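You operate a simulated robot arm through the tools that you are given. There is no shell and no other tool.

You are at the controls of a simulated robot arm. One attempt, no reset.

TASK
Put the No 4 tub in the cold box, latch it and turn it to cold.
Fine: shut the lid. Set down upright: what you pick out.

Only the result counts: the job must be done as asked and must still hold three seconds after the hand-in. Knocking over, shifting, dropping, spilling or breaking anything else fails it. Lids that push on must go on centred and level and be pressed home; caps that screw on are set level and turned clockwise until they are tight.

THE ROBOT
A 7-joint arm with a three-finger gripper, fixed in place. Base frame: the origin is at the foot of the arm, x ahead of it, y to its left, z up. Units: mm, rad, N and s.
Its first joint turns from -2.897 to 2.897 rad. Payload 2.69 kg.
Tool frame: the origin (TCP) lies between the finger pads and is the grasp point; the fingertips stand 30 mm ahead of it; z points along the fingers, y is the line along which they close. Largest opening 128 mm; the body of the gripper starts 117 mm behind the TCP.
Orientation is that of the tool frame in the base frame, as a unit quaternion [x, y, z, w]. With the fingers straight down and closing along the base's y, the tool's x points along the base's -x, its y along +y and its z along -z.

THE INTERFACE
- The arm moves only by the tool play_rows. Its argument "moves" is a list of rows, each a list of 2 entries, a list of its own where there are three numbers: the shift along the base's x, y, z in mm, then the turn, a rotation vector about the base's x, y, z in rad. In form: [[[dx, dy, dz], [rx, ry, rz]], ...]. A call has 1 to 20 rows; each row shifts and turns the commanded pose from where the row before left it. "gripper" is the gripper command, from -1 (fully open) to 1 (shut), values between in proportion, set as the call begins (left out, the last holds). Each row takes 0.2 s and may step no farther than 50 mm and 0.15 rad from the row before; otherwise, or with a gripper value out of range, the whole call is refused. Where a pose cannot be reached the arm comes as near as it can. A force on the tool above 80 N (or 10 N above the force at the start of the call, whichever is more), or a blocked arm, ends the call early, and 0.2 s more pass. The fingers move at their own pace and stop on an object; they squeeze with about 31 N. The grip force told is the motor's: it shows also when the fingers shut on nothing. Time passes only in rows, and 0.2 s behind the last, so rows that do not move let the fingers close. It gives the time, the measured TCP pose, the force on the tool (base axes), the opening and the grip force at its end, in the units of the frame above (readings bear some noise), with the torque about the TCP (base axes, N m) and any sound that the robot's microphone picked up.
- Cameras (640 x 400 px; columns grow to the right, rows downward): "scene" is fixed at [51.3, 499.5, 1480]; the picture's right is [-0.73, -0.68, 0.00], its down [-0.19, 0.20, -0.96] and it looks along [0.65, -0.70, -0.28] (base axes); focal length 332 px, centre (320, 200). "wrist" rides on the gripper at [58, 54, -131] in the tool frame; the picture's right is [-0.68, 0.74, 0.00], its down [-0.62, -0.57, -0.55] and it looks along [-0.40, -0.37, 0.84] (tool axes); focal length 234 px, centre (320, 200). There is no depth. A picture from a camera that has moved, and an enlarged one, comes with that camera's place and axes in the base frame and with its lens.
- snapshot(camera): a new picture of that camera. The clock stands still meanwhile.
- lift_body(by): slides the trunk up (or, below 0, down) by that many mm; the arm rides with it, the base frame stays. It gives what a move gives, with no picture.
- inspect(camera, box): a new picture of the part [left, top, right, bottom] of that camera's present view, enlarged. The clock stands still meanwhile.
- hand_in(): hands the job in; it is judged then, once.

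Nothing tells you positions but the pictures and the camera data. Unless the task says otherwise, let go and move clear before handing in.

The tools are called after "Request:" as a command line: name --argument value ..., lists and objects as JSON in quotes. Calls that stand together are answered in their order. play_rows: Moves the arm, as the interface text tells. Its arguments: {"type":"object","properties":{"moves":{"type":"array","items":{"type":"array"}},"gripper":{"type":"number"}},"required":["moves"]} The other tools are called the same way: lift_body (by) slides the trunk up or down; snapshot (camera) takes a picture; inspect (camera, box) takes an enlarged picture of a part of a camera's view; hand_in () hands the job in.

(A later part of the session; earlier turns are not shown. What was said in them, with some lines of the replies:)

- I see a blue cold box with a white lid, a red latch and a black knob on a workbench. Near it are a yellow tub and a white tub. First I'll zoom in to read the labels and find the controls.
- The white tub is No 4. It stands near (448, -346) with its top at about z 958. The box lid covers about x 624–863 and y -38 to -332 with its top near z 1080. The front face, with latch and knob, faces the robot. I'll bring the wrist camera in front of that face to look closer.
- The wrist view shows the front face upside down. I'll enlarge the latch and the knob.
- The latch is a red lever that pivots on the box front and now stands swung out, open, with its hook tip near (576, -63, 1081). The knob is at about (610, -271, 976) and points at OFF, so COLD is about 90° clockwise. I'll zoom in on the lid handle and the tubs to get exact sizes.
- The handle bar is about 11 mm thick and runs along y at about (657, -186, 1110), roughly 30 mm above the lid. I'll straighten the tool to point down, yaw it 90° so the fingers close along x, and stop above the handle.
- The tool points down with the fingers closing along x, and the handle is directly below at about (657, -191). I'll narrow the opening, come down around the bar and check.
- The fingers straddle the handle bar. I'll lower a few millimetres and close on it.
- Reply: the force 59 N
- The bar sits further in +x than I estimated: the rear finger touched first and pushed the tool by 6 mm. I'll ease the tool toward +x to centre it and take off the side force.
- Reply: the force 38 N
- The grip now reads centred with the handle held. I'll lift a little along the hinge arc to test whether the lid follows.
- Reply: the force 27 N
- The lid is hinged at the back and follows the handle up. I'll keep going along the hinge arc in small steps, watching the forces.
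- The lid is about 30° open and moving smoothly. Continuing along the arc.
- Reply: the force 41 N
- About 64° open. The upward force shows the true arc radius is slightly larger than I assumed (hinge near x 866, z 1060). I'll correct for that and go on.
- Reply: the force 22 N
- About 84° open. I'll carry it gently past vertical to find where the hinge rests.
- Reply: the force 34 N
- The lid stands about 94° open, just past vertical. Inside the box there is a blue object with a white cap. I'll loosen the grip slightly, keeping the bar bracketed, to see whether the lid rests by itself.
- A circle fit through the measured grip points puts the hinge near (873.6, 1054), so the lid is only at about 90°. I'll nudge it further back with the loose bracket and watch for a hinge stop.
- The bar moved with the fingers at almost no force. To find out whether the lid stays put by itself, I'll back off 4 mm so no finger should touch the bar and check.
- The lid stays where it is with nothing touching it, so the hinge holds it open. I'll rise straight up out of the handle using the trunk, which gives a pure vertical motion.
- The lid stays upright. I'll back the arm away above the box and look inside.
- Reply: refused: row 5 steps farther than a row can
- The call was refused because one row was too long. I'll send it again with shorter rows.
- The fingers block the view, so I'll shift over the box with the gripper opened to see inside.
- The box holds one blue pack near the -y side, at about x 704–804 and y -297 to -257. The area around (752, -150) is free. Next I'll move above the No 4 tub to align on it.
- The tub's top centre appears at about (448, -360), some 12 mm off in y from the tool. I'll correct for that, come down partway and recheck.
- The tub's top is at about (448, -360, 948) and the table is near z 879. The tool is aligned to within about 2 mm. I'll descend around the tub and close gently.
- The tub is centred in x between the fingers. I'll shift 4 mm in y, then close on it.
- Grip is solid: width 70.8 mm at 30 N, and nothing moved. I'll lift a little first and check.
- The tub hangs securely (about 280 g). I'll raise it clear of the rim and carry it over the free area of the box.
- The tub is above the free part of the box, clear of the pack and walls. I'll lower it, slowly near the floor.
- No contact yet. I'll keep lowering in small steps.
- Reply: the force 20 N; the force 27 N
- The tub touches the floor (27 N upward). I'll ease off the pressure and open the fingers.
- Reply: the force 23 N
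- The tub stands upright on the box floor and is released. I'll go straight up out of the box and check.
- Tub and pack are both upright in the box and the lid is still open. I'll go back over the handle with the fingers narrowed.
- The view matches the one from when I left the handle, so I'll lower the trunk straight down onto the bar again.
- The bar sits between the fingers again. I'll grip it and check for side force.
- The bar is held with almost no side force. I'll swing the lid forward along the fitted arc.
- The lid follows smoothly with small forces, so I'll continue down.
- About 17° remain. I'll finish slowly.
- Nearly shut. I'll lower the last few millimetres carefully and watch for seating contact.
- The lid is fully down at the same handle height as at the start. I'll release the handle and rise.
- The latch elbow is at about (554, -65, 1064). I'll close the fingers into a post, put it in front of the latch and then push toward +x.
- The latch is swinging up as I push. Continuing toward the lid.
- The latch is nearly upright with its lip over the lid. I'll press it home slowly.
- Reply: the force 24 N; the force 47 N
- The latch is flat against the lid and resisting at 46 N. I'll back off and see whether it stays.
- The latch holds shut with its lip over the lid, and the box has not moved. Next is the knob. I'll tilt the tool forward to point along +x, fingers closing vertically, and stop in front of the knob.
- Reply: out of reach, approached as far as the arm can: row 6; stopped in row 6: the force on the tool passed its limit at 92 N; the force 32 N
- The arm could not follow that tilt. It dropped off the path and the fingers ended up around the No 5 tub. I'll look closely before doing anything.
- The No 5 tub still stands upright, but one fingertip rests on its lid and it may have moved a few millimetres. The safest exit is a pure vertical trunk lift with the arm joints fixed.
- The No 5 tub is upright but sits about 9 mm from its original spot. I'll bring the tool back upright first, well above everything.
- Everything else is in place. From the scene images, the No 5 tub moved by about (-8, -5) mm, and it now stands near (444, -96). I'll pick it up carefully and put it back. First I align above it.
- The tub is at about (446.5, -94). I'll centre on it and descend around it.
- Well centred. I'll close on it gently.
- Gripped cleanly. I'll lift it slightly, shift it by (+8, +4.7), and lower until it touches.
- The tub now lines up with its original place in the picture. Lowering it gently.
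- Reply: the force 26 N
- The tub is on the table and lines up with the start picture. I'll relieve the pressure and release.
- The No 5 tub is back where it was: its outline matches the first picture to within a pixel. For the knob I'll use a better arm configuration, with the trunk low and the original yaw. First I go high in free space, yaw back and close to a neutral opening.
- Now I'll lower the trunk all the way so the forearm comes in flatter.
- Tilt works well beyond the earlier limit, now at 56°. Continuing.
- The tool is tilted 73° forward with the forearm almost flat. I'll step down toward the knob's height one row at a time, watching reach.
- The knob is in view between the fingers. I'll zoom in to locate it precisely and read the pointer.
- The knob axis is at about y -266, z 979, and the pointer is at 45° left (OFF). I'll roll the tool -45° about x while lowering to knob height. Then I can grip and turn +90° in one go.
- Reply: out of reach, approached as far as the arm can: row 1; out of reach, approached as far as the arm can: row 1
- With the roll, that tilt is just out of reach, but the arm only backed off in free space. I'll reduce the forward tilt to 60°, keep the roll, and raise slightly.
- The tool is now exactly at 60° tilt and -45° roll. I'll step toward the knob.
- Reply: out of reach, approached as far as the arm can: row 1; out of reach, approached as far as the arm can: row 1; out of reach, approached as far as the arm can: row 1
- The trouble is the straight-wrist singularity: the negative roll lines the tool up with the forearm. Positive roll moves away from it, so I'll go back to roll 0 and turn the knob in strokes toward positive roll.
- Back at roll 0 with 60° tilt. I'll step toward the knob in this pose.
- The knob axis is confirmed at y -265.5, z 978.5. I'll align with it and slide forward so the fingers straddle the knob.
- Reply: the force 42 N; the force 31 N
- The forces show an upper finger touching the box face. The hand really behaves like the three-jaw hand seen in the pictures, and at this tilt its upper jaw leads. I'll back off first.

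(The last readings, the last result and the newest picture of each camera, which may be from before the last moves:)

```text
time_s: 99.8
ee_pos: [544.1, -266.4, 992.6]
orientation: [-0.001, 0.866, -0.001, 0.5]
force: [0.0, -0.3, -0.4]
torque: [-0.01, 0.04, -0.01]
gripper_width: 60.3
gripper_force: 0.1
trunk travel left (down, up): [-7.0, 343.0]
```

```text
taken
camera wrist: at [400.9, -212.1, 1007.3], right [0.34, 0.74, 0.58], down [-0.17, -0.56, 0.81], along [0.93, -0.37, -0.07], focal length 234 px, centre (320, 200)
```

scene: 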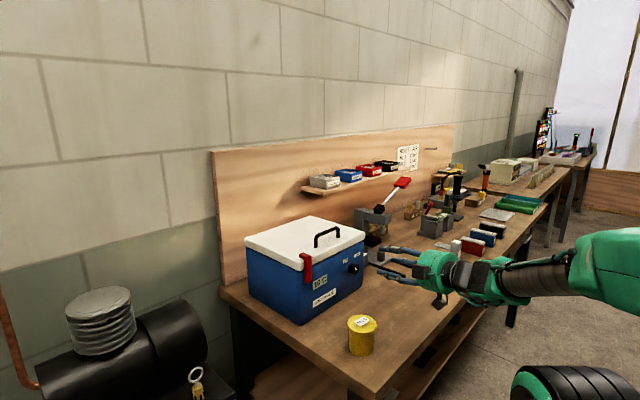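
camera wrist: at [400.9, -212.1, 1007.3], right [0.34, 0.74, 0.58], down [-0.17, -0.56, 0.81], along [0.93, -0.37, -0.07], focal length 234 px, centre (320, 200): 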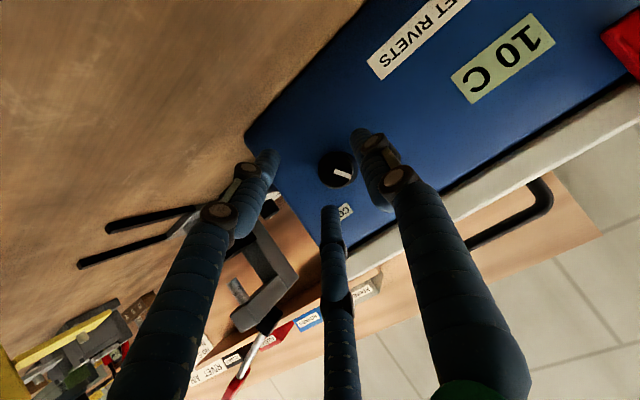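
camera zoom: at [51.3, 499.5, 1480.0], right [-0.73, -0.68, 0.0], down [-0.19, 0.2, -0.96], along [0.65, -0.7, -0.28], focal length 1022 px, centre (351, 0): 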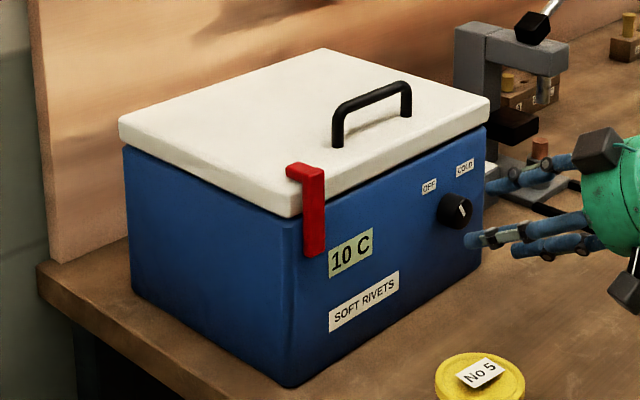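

The box has not moved and is still latched. I'll try to bring the tool fully horizontal at roll 0, in small checked steps, so the three jaws can close coaxially on the knob.

Request:
play_rows --moves '[[[0, 0, 0], [0, -0.1, 0]]]'

Request:
play_rows --moves '[[[0, 0, 0], [0, -0.1, 0]]]'

Request:
play_rows --moves '[[[0, 0, 0], [0, -0.08, 0]]]'

```text
time_s: 100.2
ee_pos: [542.2, -265.9, 994.0]
orientation: [-0.001, 0.84, -0.001, 0.543]
force: [-0.4, -0.3, 0.4]
torque: [-0.01, 0.0, 0.0]
gripper_width: 60.4
gripper_force: 0.1
trunk travel left (down, up): [-7.0, 343.0]
```

```text
time_s: 100.6
ee_pos: [544.4, -265.6, 992.9]
orientation: [-0.002, 0.811, -0.002, 0.585]
force: [-0.5, -0.1, -0.3]
torque: [-0.02, 0.0, 0.0]
gripper_width: 60.1
gripper_force: 0.0
trunk travel left (down, up): [-7.0, 343.0]
```

```text
time_s: 101.0
ee_pos: [544.1, -265.0, 991.1]
orientation: [-0.001, 0.786, -0.002, 0.618]
force: [0.7, 0.5, -0.8]
torque: [-0.01, 0.01, -0.03]
gripper_width: 60.0
gripper_force: 0.0
trunk travel left (down, up): [-7.0, 343.0]
```

Request:
play_rows --moves '[[[0, 0, 0], [0, -0.06, 0]]]'

Request:
play_rows --moves '[[[0, 0, 0], [0, -0.06, 0]]]'

Request:
play_rows --moves '[[[0, 0, 0], [0, -0.06, 0]]]'

Request:
play_rows --moves '[[[0, 0, 0], [0, -0.06, 0]]]'

Request:
snapshot --camera "scene"

Request:
snapshot --camera "wrist"

```text
time_s: 101.4
ee_pos: [544.3, -265.3, 992.8]
orientation: [-0.002, 0.768, -0.001, 0.64]
force: [0.0, 1.3, 0.2]
torque: [-0.01, -0.01, 0.0]
gripper_width: 60.4
gripper_force: 0.1
trunk travel left (down, up): [-7.0, 343.0]
```

```text
time_s: 101.8
ee_pos: [543.3, -265.1, 992.9]
orientation: [-0.001, 0.748, -0.003, 0.663]
force: [-0.3, 0.6, 0.0]
torque: [0.01, 0.0, -0.03]
gripper_width: 60.5
gripper_force: 0.0
trunk travel left (down, up): [-7.0, 343.0]
```

```text
time_s: 102.2
ee_pos: [543.5, -266.0, 991.4]
orientation: [-0.002, 0.728, -0.001, 0.685]
force: [-0.2, 0.1, 0.3]
torque: [-0.01, -0.01, 0.0]
gripper_width: 60.0
gripper_force: 0.0
trunk travel left (down, up): [-7.0, 343.0]
```

```text
time_s: 102.6
ee_pos: [545.1, -265.8, 991.2]
orientation: [-0.001, 0.707, -0.003, 0.707]
force: [0.0, -0.2, 0.9]
torque: [0.01, 0.02, -0.06]
gripper_width: 60.1
gripper_force: 0.0
trunk travel left (down, up): [-7.0, 343.0]
```

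```text
taken
```

scene: 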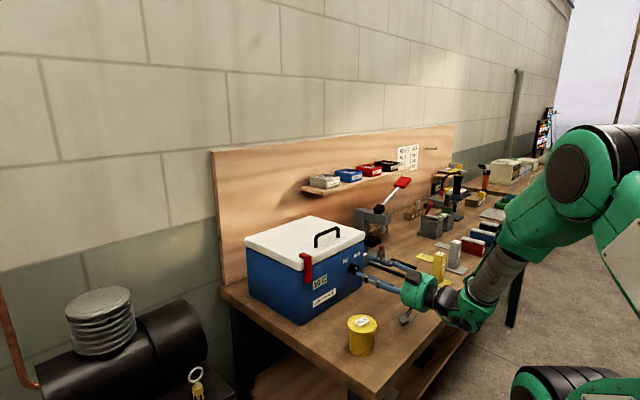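

```text
taken
camera wrist: at [413.4, -211.8, 933.9], right [0.0, 0.74, 0.67], down [-0.55, -0.56, 0.62], along [0.84, -0.37, 0.41], focal length 234 px, centre (320, 200)
```

wrist: 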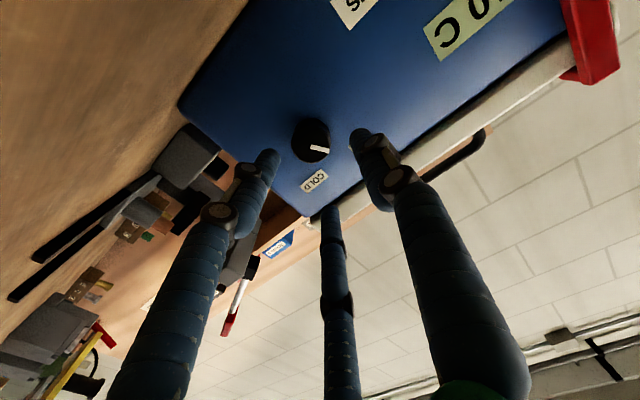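

The tool is now exactly horizontal, pointing at the box. I'll refine the knob centre from this view.

Request:
inspect --camera "wrist" --box '[250, 90, 370, 200]'

Request:
inspect --camera "scene" --box '[330, 230, 510, 350]'

```text
3.64 times, centred on (310, 145) of wrist
camera zoom: at [413.4, -211.8, 933.9], right [0.0, 0.74, 0.67], down [-0.55, -0.56, 0.62], along [0.84, -0.37, 0.41], focal length 852 px, centre (356, 400)
```

zoom: 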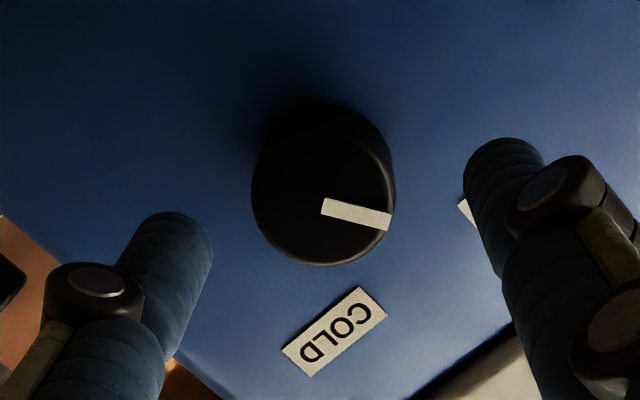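

```text
3.33 times, centred on (420, 290) of scene
camera zoom: at [51.3, 499.5, 1480.0], right [-0.73, -0.68, 0.0], down [-0.19, 0.2, -0.96], along [0.65, -0.7, -0.28], focal length 1107 px, centre (-13, -100)
```

zoom: 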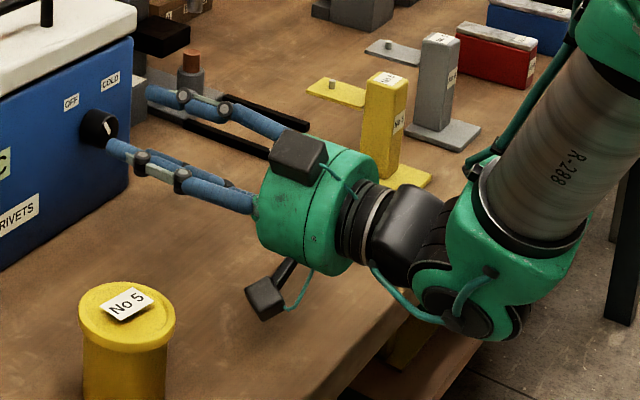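

The knob centre is at about y -265.4, z 979.5. I'll back off a little, align in height, and test how far the wrist can roll about x before gripping.

Request:
play_rows --moves '[[[-15, 0, 0], [0, 0, 0]], [[-10, 0.4, -6], [0, 0, 0]], [[0, 0, -5.7], [0, 0, 0]]]'

Request:
play_rows --moves '[[[0, 0, 0], [0.13, 0, 0]], [[0, 0, 0], [0.13, 0, 0]], [[0, 0, 0], [0.13, 0, 0]]]'

Request:
play_rows --moves '[[[0, 0, 0], [0.13, 0, 0]], [[0, 0, 0], [0.13, 0, 0]]]'

Request:
play_rows --moves '[[[0, 0, 0], [0.13, 0, 0]], [[0, 0, 0], [0.13, 0, 0]]]'

```text
time_s: 103.4
ee_pos: [525.1, -254.8, 985.5]
orientation: [-0.013, 0.706, 0.004, 0.708]
force: [-1.0, 0.3, -0.3]
torque: [-0.03, -0.03, 0.02]
gripper_width: 60.1
gripper_force: 0.2
trunk travel left (down, up): [-7.0, 343.0]
```

```text
time_s: 104.2
ee_pos: [526.3, -255.6, 988.0]
orientation: [0.123, 0.694, 0.14, 0.696]
force: [0.1, 0.2, 0.0]
torque: [0.01, 0.0, -0.02]
gripper_width: 60.4
gripper_force: 0.0
trunk travel left (down, up): [-7.0, 343.0]
```

```text
time_s: 104.8
ee_pos: [526.6, -253.1, 988.6]
orientation: [0.211, 0.672, 0.229, 0.672]
force: [0.0, -0.5, 0.6]
torque: [0.02, 0.01, -0.03]
gripper_width: 60.2
gripper_force: 0.0
trunk travel left (down, up): [-7.0, 343.0]
```

```text
time_s: 105.4
ee_pos: [526.3, -254.1, 987.9]
orientation: [0.298, 0.638, 0.316, 0.636]
force: [-0.5, 0.3, 0.4]
torque: [0.0, 0.0, 0.0]
gripper_width: 60.3
gripper_force: 0.1
trunk travel left (down, up): [-7.0, 343.0]
```

Request:
play_rows --moves '[[[0, 0, 0], [0.13, 0, 0]], [[0, 0, 0], [0.13, 0, 0]]]'

Request:
play_rows --moves '[[[0, 0, 0], [0.13, 0, 0]], [[0, 0, 0], [0.13, 0, 0]]]'

Request:
play_rows --moves '[[[0, 0, 0], [0.13, 0, 0]]]'

```text
time_s: 106.0
ee_pos: [523.6, -254.0, 986.9]
orientation: [0.378, 0.595, 0.395, 0.589]
force: [0.5, -0.9, 0.4]
torque: [0.02, -0.01, 0.0]
gripper_width: 60.1
gripper_force: 0.0
trunk travel left (down, up): [-7.0, 343.0]
```

```text
time_s: 106.6
ee_pos: [517.8, -265.2, 979.0]
orientation: [0.464, 0.533, 0.464, 0.534]
force: [-0.1, -0.2, 0.6]
torque: [0.01, 0.05, -0.03]
gripper_width: 60.2
gripper_force: 0.0
trunk travel left (down, up): [-7.0, 343.0]
```

```text
time_s: 107.0
ee_pos: [519.0, -265.5, 979.3]
orientation: [0.497, 0.505, 0.497, 0.502]
force: [0.2, 0.4, 0.2]
torque: [0.06, -0.02, 0.06]
gripper_width: 60.4
gripper_force: 0.1
trunk travel left (down, up): [-7.0, 343.0]
```

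Roll of +90° is reachable. I'll move closer (x≈570, still clear of the knob) and sweep the roll back to 0, checking that the position holds in between.

Request:
play_rows --moves '[[[25, 0, 0], [0, 0, 0]], [[25, 0, 0], [0, 0, 0]], [[0, 0, 0], [0, 0, 0]]]'

Request:
play_rows --moves '[[[0, 0, 0], [-0.13, 0, 0]], [[0, 0, 0], [-0.13, 0, 0]], [[0, 0, 0], [-0.13, 0, 0]]]'

Request:
play_rows --moves '[[[0, 0, 0], [-0.13, 0, 0]], [[0, 0, 0], [-0.13, 0, 0]], [[0, 0, 0], [-0.13, 0, 0]]]'

Request:
play_rows --moves '[[[0, 0, 0], [-0.13, 0, 0]], [[0, 0, 0], [-0.13, 0, 0]], [[0, 0, 0], [-0.13, 0, 0]]]'

Request:
play_rows --moves '[[[0, 0, 0], [-0.13, 0, 0]], [[0, 0, 0], [-0.13, 0, 0]], [[0, 0, 0], [-0.13, 0, 0]], [[0, 0, 0], [0, 0, 0]]]'

Request:
inspect --camera "wrist" --box '[220, 60, 420, 240]'

```text
time_s: 107.8
ee_pos: [569.3, -265.1, 979.6]
orientation: [0.496, 0.504, 0.497, 0.503]
force: [0.0, 0.4, 0.3]
torque: [0.0, 0.0, 0.01]
gripper_width: 60.2
gripper_force: 0.0
trunk travel left (down, up): [-7.0, 343.0]
```

```text
time_s: 108.6
ee_pos: [569.7, -265.0, 979.6]
orientation: [0.389, 0.591, 0.389, 0.59]
force: [-0.3, 0.9, 0.0]
torque: [-0.01, 0.01, 0.01]
gripper_width: 60.3
gripper_force: 0.0
trunk travel left (down, up): [-7.0, 343.0]
```

```text
time_s: 109.4
ee_pos: [569.3, -265.0, 980.4]
orientation: [0.265, 0.656, 0.267, 0.655]
force: [-0.8, -0.5, 0.3]
torque: [-0.04, -0.02, 0.01]
gripper_width: 59.9
gripper_force: 0.0
trunk travel left (down, up): [-7.0, 343.0]
```

```text
time_s: 110.2
ee_pos: [568.9, -264.7, 980.4]
orientation: [0.134, 0.695, 0.135, 0.694]
force: [-0.5, -0.7, 0.7]
torque: [0.0, 0.01, 0.01]
gripper_width: 60.0
gripper_force: 0.0
trunk travel left (down, up): [-7.0, 343.0]
```

```text
time_s: 111.2
ee_pos: [569.8, -265.1, 980.5]
orientation: [-0.002, 0.708, -0.002, 0.706]
force: [-0.1, 0.0, 0.3]
torque: [0.01, 0.03, -0.02]
gripper_width: 60.4
gripper_force: 0.1
trunk travel left (down, up): [-7.0, 343.0]
```

```text
2.22 times, centred on (320, 150) of wrist
camera zoom: at [438.1, -211.0, 922.1], right [0.0, 0.74, 0.67], down [-0.55, -0.56, 0.62], along [0.84, -0.37, 0.4], focal length 520 px, centre (320, 311)
```

zoom: 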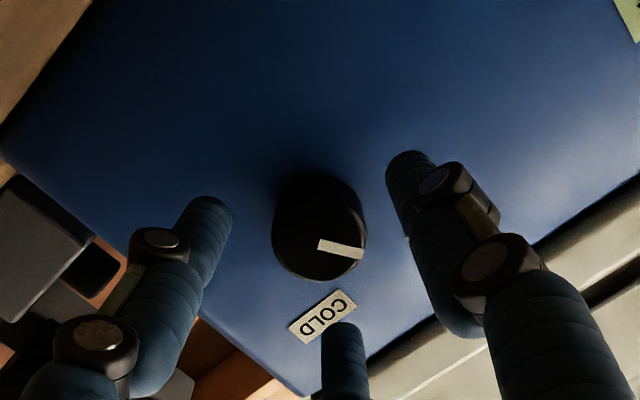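

The roll sweep holds the knob axis within 1 mm, and the tool is centred on the knob. Sliding forward over it.

Request:
play_rows --moves '[[[10, 0, -0.5], [0, 0, 0]], [[6, 0, 0], [0, 0, 0]]]'

Request:
play_rows --moves '[[[4, 0, 0], [0, 0, 0]], [[2, 0, 0], [0, 0, 0]]]'

Request:
inspect --camera "wrist" --box '[220, 60, 420, 240]'

Request:
inspect --camera "scene" --box '[320, 235, 440, 315]'

```text
time_s: 111.8
ee_pos: [586.2, -265.2, 980.3]
orientation: [-0.001, 0.708, -0.002, 0.706]
force: [0.3, 0.2, 0.7]
torque: [0.02, 0.03, 0.03]
gripper_width: 60.3
gripper_force: 0.1
trunk travel left (down, up): [-7.0, 343.0]
```

```text
time_s: 112.4
ee_pos: [591.1, -266.3, 979.3]
orientation: [-0.001, 0.708, -0.002, 0.706]
force: [0.2, 0.3, 0.6]
torque: [0.02, 0.0, -0.01]
gripper_width: 60.3
gripper_force: 0.1
trunk travel left (down, up): [-7.0, 343.0]
```

```text
2.22 times, centred on (320, 150) of wrist
camera zoom: at [459.4, -211.1, 922.2], right [0.0, 0.74, 0.67], down [-0.55, -0.56, 0.62], along [0.84, -0.37, 0.4], focal length 520 px, centre (320, 311)
```

zoom: 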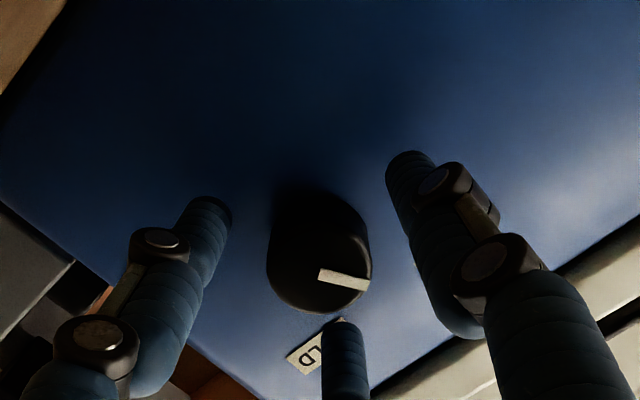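

```text
5.00 times, centred on (380, 275) of scene
camera zoom: at [51.3, 499.5, 1480.0], right [-0.73, -0.68, 0.0], down [-0.19, 0.2, -0.96], along [0.65, -0.7, -0.28], focal length 1660 px, centre (20, -175)
```

zoom: 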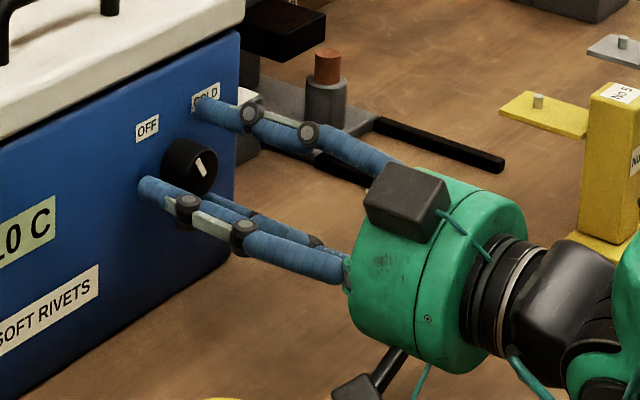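

The jaws surround the knob with no contact. I'll close on it.

Request:
play_rows --moves '[[[2, 0, 0], [0, 0, 0]]]'

Request:
play_rows --moves '[[[0, 0, 0], [0, 0, 0]], [[0, 0, 0], [0, 0, 0]]]' --gripper 1

Request:
inspect --camera "wrist" --box '[220, 60, 420, 240]'

Request:
inspect --camera "scene" --box '[320, 235, 440, 315]'

```text
time_s: 112.8
ee_pos: [592.9, -265.7, 979.5]
orientation: [-0.001, 0.708, -0.003, 0.706]
force: [-0.6, -0.1, 0.3]
torque: [0.02, -0.01, 0.01]
gripper_width: 60.2
gripper_force: 0.0
trunk travel left (down, up): [-7.0, 343.0]
```

```text
time_s: 113.4
ee_pos: [594.7, -265.1, 980.0]
orientation: [-0.001, 0.708, -0.002, 0.706]
force: [2.1, -2.3, -1.3]
torque: [0.0, 0.02, -0.03]
gripper_width: 32.9
gripper_force: 44.9
trunk travel left (down, up): [-7.0, 343.0]
```

```text
2.22 times, centred on (320, 150) of wrist
camera zoom: at [461.8, -211.1, 921.9], right [0.0, 0.74, 0.67], down [-0.55, -0.56, 0.62], along [0.84, -0.37, 0.4], focal length 520 px, centre (320, 311)
```

zoom: 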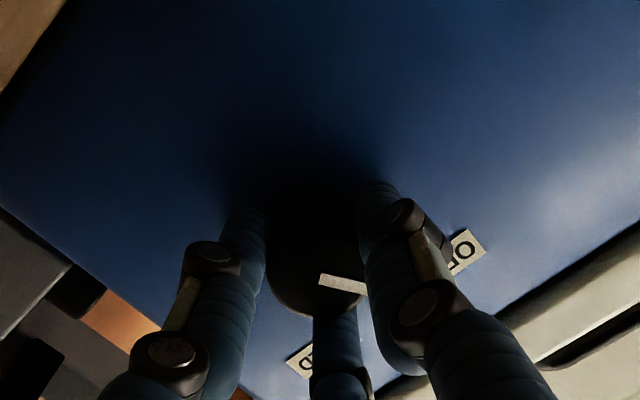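

```text
5.00 times, centred on (380, 275) of scene
camera zoom: at [51.3, 499.5, 1480.0], right [-0.73, -0.68, 0.0], down [-0.19, 0.2, -0.96], along [0.65, -0.7, -0.28], focal length 1660 px, centre (20, -175)
```

zoom: 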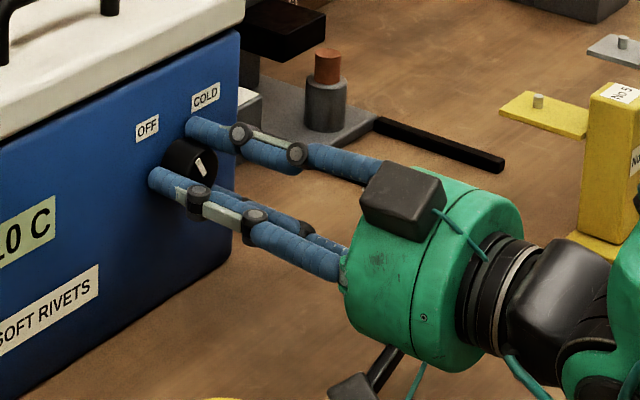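

The knob is gripped concentrically (32.9 mm, hardly any side force). Turning clockwise now, in stages.

Request:
play_rows --moves '[[[0, 0, 0], [0.1, 0, 0]], [[0, 0, 0], [0.1, 0, 0]], [[0, 0, 0], [0.1, 0, 0]], [[0, 0, 0], [0, 0, 0]]]'

Request:
inspect --camera "scene" --box '[340, 245, 390, 290]'

```text
time_s: 114.4
ee_pos: [592.7, -265.8, 979.3]
orientation: [0.104, 0.7, 0.104, 0.699]
force: [-3.3, 1.6, 1.4]
torque: [0.02, -0.08, 0.03]
gripper_width: 32.8
gripper_force: 45.1
trunk travel left (down, up): [-7.0, 343.0]
```

```text
8.89 times, centred on (365, 268) of scene
camera zoom: at [51.3, 499.5, 1480.0], right [-0.73, -0.68, 0.0], down [-0.19, 0.2, -0.96], along [0.65, -0.7, -0.28], focal length 2951 px, centre (-80, -400)
```

zoom: 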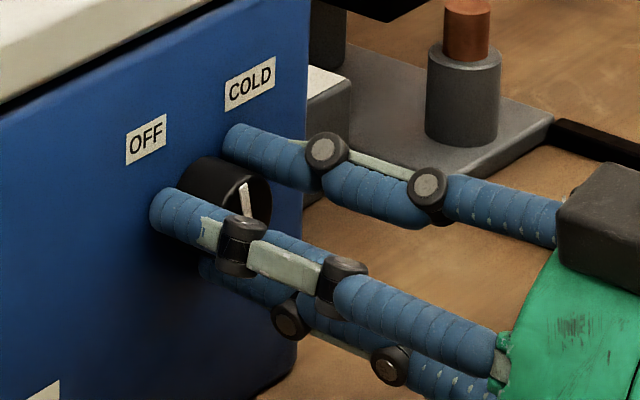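

The pointer turns with the hand. Continuing.

Request:
play_rows --moves '[[[0, 0, 0], [0.12, 0, 0]], [[0, 0, 0], [0.12, 0, 0]], [[0, 0, 0], [0.12, 0, 0]], [[0, 0, 0], [0.12, 0, 0]], [[0, 0, 0], [0.12, 0, 0]], [[0, 0, 0], [0, 0, 0]]]'

Request:
inspect --camera "scene" --box '[340, 245, 390, 290]'

```text
time_s: 115.8
ee_pos: [592.2, -264.9, 979.1]
orientation: [0.307, 0.638, 0.306, 0.637]
force: [-4.5, 3.9, 5.5]
torque: [-0.03, -0.09, 0.16]
gripper_width: 33.2
gripper_force: 44.9
trunk travel left (down, up): [-7.0, 343.0]
```

```text
8.89 times, centred on (365, 268) of scene
camera zoom: at [51.3, 499.5, 1480.0], right [-0.73, -0.68, 0.0], down [-0.19, 0.2, -0.96], along [0.65, -0.7, -0.28], focal length 2951 px, centre (-80, -400)
```

zoom: 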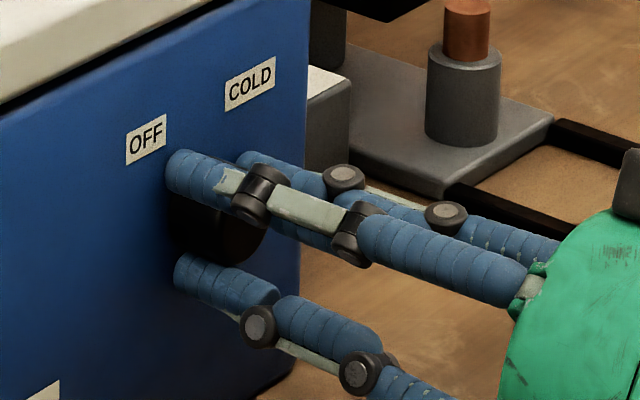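

Request:
play_rows --moves '[[[0, 0, 0], [0.12, 0, 0]], [[0, 0, 0], [0.12, 0, 0]], [[0, 0, 0], [0.12, 0, 0]], [[0, 0, 0], [0.12, 0, 0]], [[0, 0, 0], [0.12, 0, 0]], [[0, 0, 0], [0, 0, 0]]]'

Request:
inspect --camera "wrist" --box '[220, 60, 420, 240]'

Request:
inspect --camera "scene" --box '[340, 245, 390, 290]'

```text
time_s: 117.2
ee_pos: [593.1, -264.7, 979.4]
orientation: [0.48, 0.519, 0.482, 0.517]
force: [-3.6, -1.5, 7.0]
torque: [-0.61, -0.04, -0.08]
gripper_width: 33.0
gripper_force: 45.4
trunk travel left (down, up): [-7.0, 343.0]
```

```text
2.22 times, centred on (320, 150) of wrist
camera zoom: at [461.8, -202.8, 1029.4], right [0.0, -0.62, 0.78], down [-0.55, -0.66, -0.52], along [0.84, -0.43, -0.34], focal length 520 px, centre (320, 311)
```

zoom: 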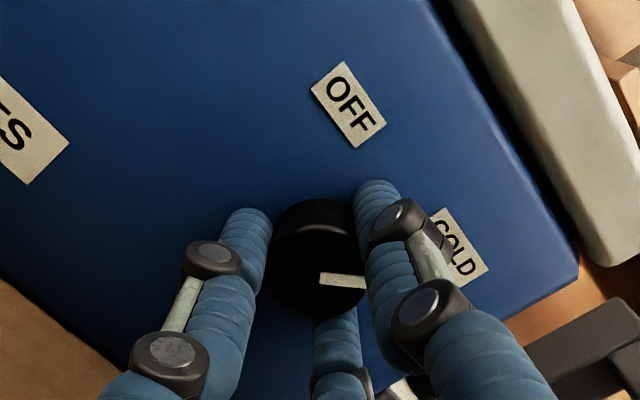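

```text
8.89 times, centred on (365, 268) of scene
camera zoom: at [51.3, 499.5, 1480.0], right [-0.73, -0.68, 0.0], down [-0.19, 0.2, -0.96], along [0.65, -0.7, -0.28], focal length 2951 px, centre (-80, -400)
```

zoom: 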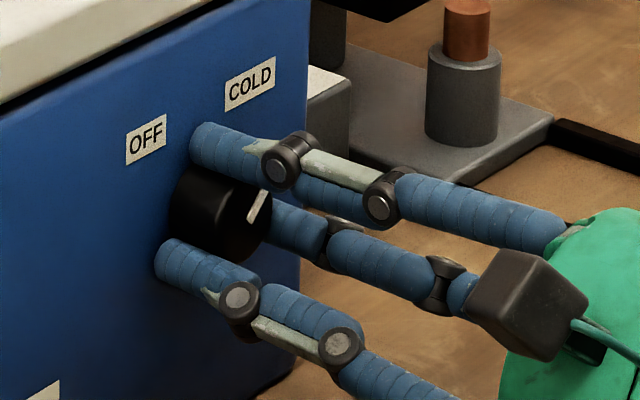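

A resisting torque of 0.6 N·m has appeared, which looks like the end stop at COLD. I'll nudge slightly more to confirm.

Request:
play_rows --moves '[[[0, 0, 0], [0.05, 0, 0]], [[0, 0, 0], [0, 0, 0]]]'

Request:
inspect --camera "wrist" --box '[250, 120, 390, 230]'

```text
time_s: 117.8
ee_pos: [593.5, -265.0, 979.1]
orientation: [0.494, 0.506, 0.493, 0.506]
force: [-3.8, 0.4, 8.7]
torque: [-0.7, -0.42, 0.04]
gripper_width: 33.1
gripper_force: 44.8
trunk travel left (down, up): [-7.0, 343.0]
```

```text
3.64 times, centred on (320, 175) of wrist
camera zoom: at [461.8, -205.4, 1032.3], right [0.0, -0.66, 0.75], down [-0.55, -0.63, -0.55], along [0.84, -0.41, -0.36], focal length 852 px, centre (320, 291)
```

zoom: 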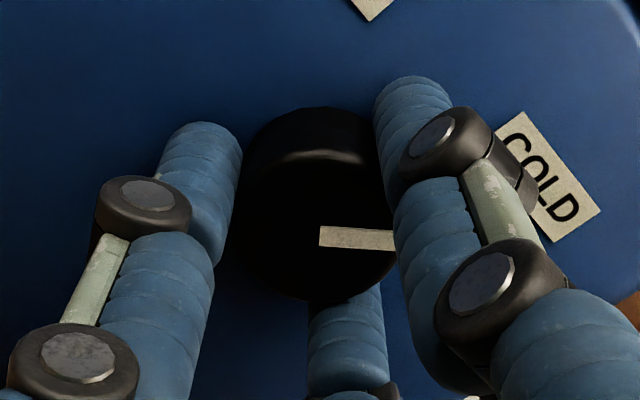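

The pointer is now 44° right of vertical, aimed at COLD, and against its stop. I'll open the jaws and back straight away.

Request:
play_rows --moves '[[[0, 0, 0], [0, 0, 0]], [[0, 0, 0], [0, 0, 0]]]' --gripper 0.06

Request:
play_rows --moves '[[[-8, 0, 0], [0, 0, 0]], [[-12, 0, 0], [0, 0, 0]], [[-15, 0, 0], [0, 0, 0]], [[-10, 0, 0], [0, 0, 0]]]'

Request:
inspect --camera "scene" --box '[330, 235, 390, 290]'

Request:
snapshot --camera "wrist"

Request:
snapshot --camera "scene"

```text
time_s: 118.4
ee_pos: [592.7, -265.5, 978.2]
orientation: [0.494, 0.506, 0.494, 0.506]
force: [0.1, 0.2, 0.2]
torque: [0.0, 0.0, 0.01]
gripper_width: 60.2
gripper_force: 0.0
trunk travel left (down, up): [-7.0, 343.0]
```

```text
time_s: 119.4
ee_pos: [549.0, -263.2, 978.5]
orientation: [0.493, 0.507, 0.495, 0.505]
force: [-0.2, -0.7, 0.0]
torque: [0.03, 0.01, 0.03]
gripper_width: 60.2
gripper_force: 0.0
trunk travel left (down, up): [-7.0, 343.0]
```

```text
7.27 times, centred on (360, 262) of scene
camera zoom: at [51.3, 499.5, 1480.0], right [-0.73, -0.68, 0.0], down [-0.19, 0.2, -0.96], along [0.65, -0.7, -0.28], focal length 2414 px, centre (29, -254)
```

zoom: 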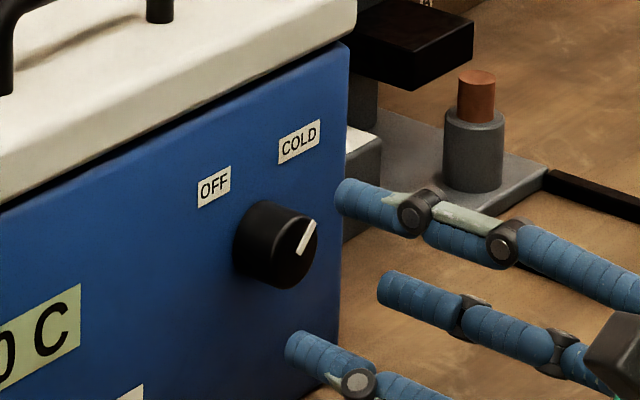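

```text
taken
camera wrist: at [417.5, -204.1, 1031.2], right [0.0, -0.66, 0.75], down [-0.55, -0.63, -0.55], along [0.84, -0.41, -0.36], focal length 234 px, centre (320, 200)
```

wrist: 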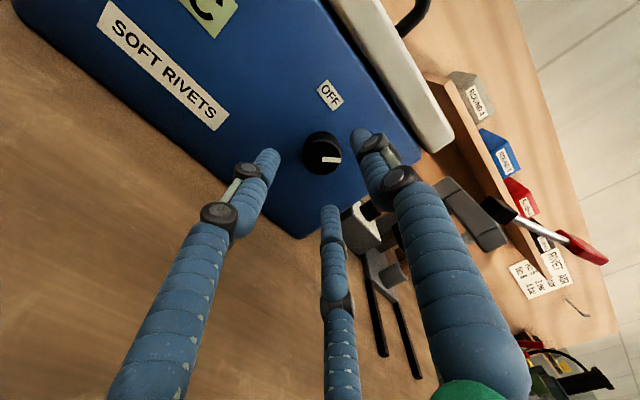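

```text
taken
```

scene: 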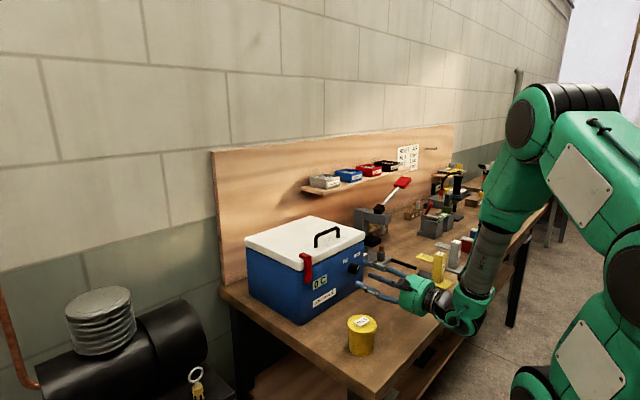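

The knob points at COLD. I'll retreat with a pure vertical trunk lift so nothing else gets touched, then verify everything.

Request:
lift_body --by 250

Request:
snapshot --camera "scene"

Request:
inspect --camera "scene" --box '[230, 200, 390, 330]'

Request:
inspect --camera "scene" --box '[330, 230, 490, 370]'

```text
time_s: 122.0
ee_pos: [549.7, -264.2, 1228.2]
orientation: [0.493, 0.506, 0.494, 0.506]
force: [-0.7, 0.2, 0.3]
torque: [0.01, 0.02, 0.02]
gripper_width: 60.4
gripper_force: 0.0
trunk travel left (down, up): [-257.0, 93.0]
```

```text
taken
```

scene: 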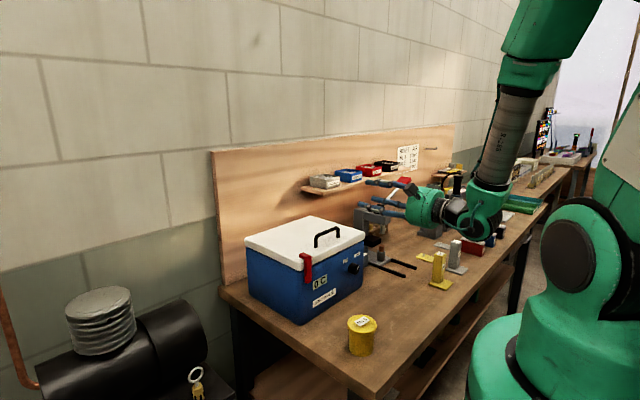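

```text
3.08 times, centred on (310, 265) of scene
camera zoom: at [51.3, 499.5, 1480.0], right [-0.73, -0.68, 0.0], down [-0.19, 0.2, -0.96], along [0.65, -0.7, -0.28], focal length 1022 px, centre (351, 0)
```

zoom: 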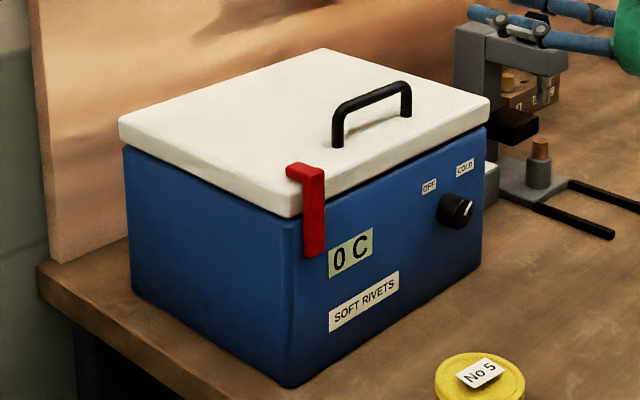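

```text
2.86 times, centred on (410, 300) of scene
camera zoom: at [51.3, 499.5, 1480.0], right [-0.73, -0.68, 0.0], down [-0.19, 0.2, -0.96], along [0.65, -0.7, -0.28], focal length 949 px, centre (63, -86)
```

zoom: 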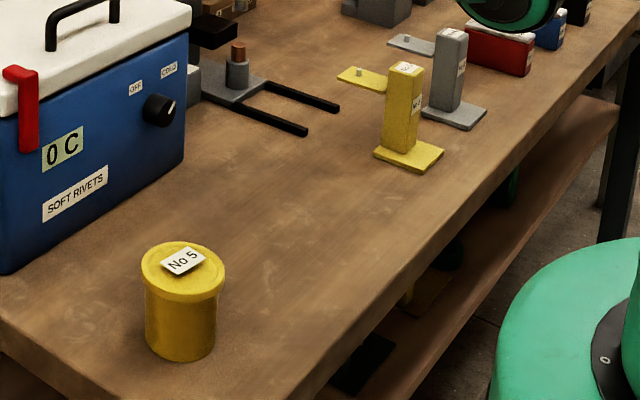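

All checks pass in the pictures: the lid is shut, the latch is hooked over it, and the knob is at COLD with the display reading 0 C. The No 4 tub was standing upright inside when I closed the lid. The No 5 tub, which I bumped by about 9 mm along the way, is back within about a pixel of its starting outline. Nothing else has moved and the arm is clear, so I'm handing in.

Request:
hand_in

```text
The job is handed in.
```

I put the No 4 tub upright in the cold box, shut and latched the lid, and turned the knob to COLD. The job is handed in, but I haven't been told the verdict.

- **Box:** the latch is hooked over the lid and stayed put after I let go. The knob is against its stop at COLD, and the display fell from 10 C to 0 C. In the pictures the box has not moved.
- **Tub:** No 4 was standing upright on the box floor, clear of the blue pack, when I closed the lid.
- **Mishap:** while I was lining up for the knob, the arm went off its path. A finger came down on the No 5 tub, and the force peaked at 92 N. The tub stayed upright but slid about 9 mm. I lifted it and set it back, and its outline now matches the first picture to about a pixel, though it is turned slightly. If the judging counts any movement along the way, this could fail the job.
- **Contact with the box:** on my first try at the knob a finger pressed on the box front with at least 30 N. It left no visible shift.
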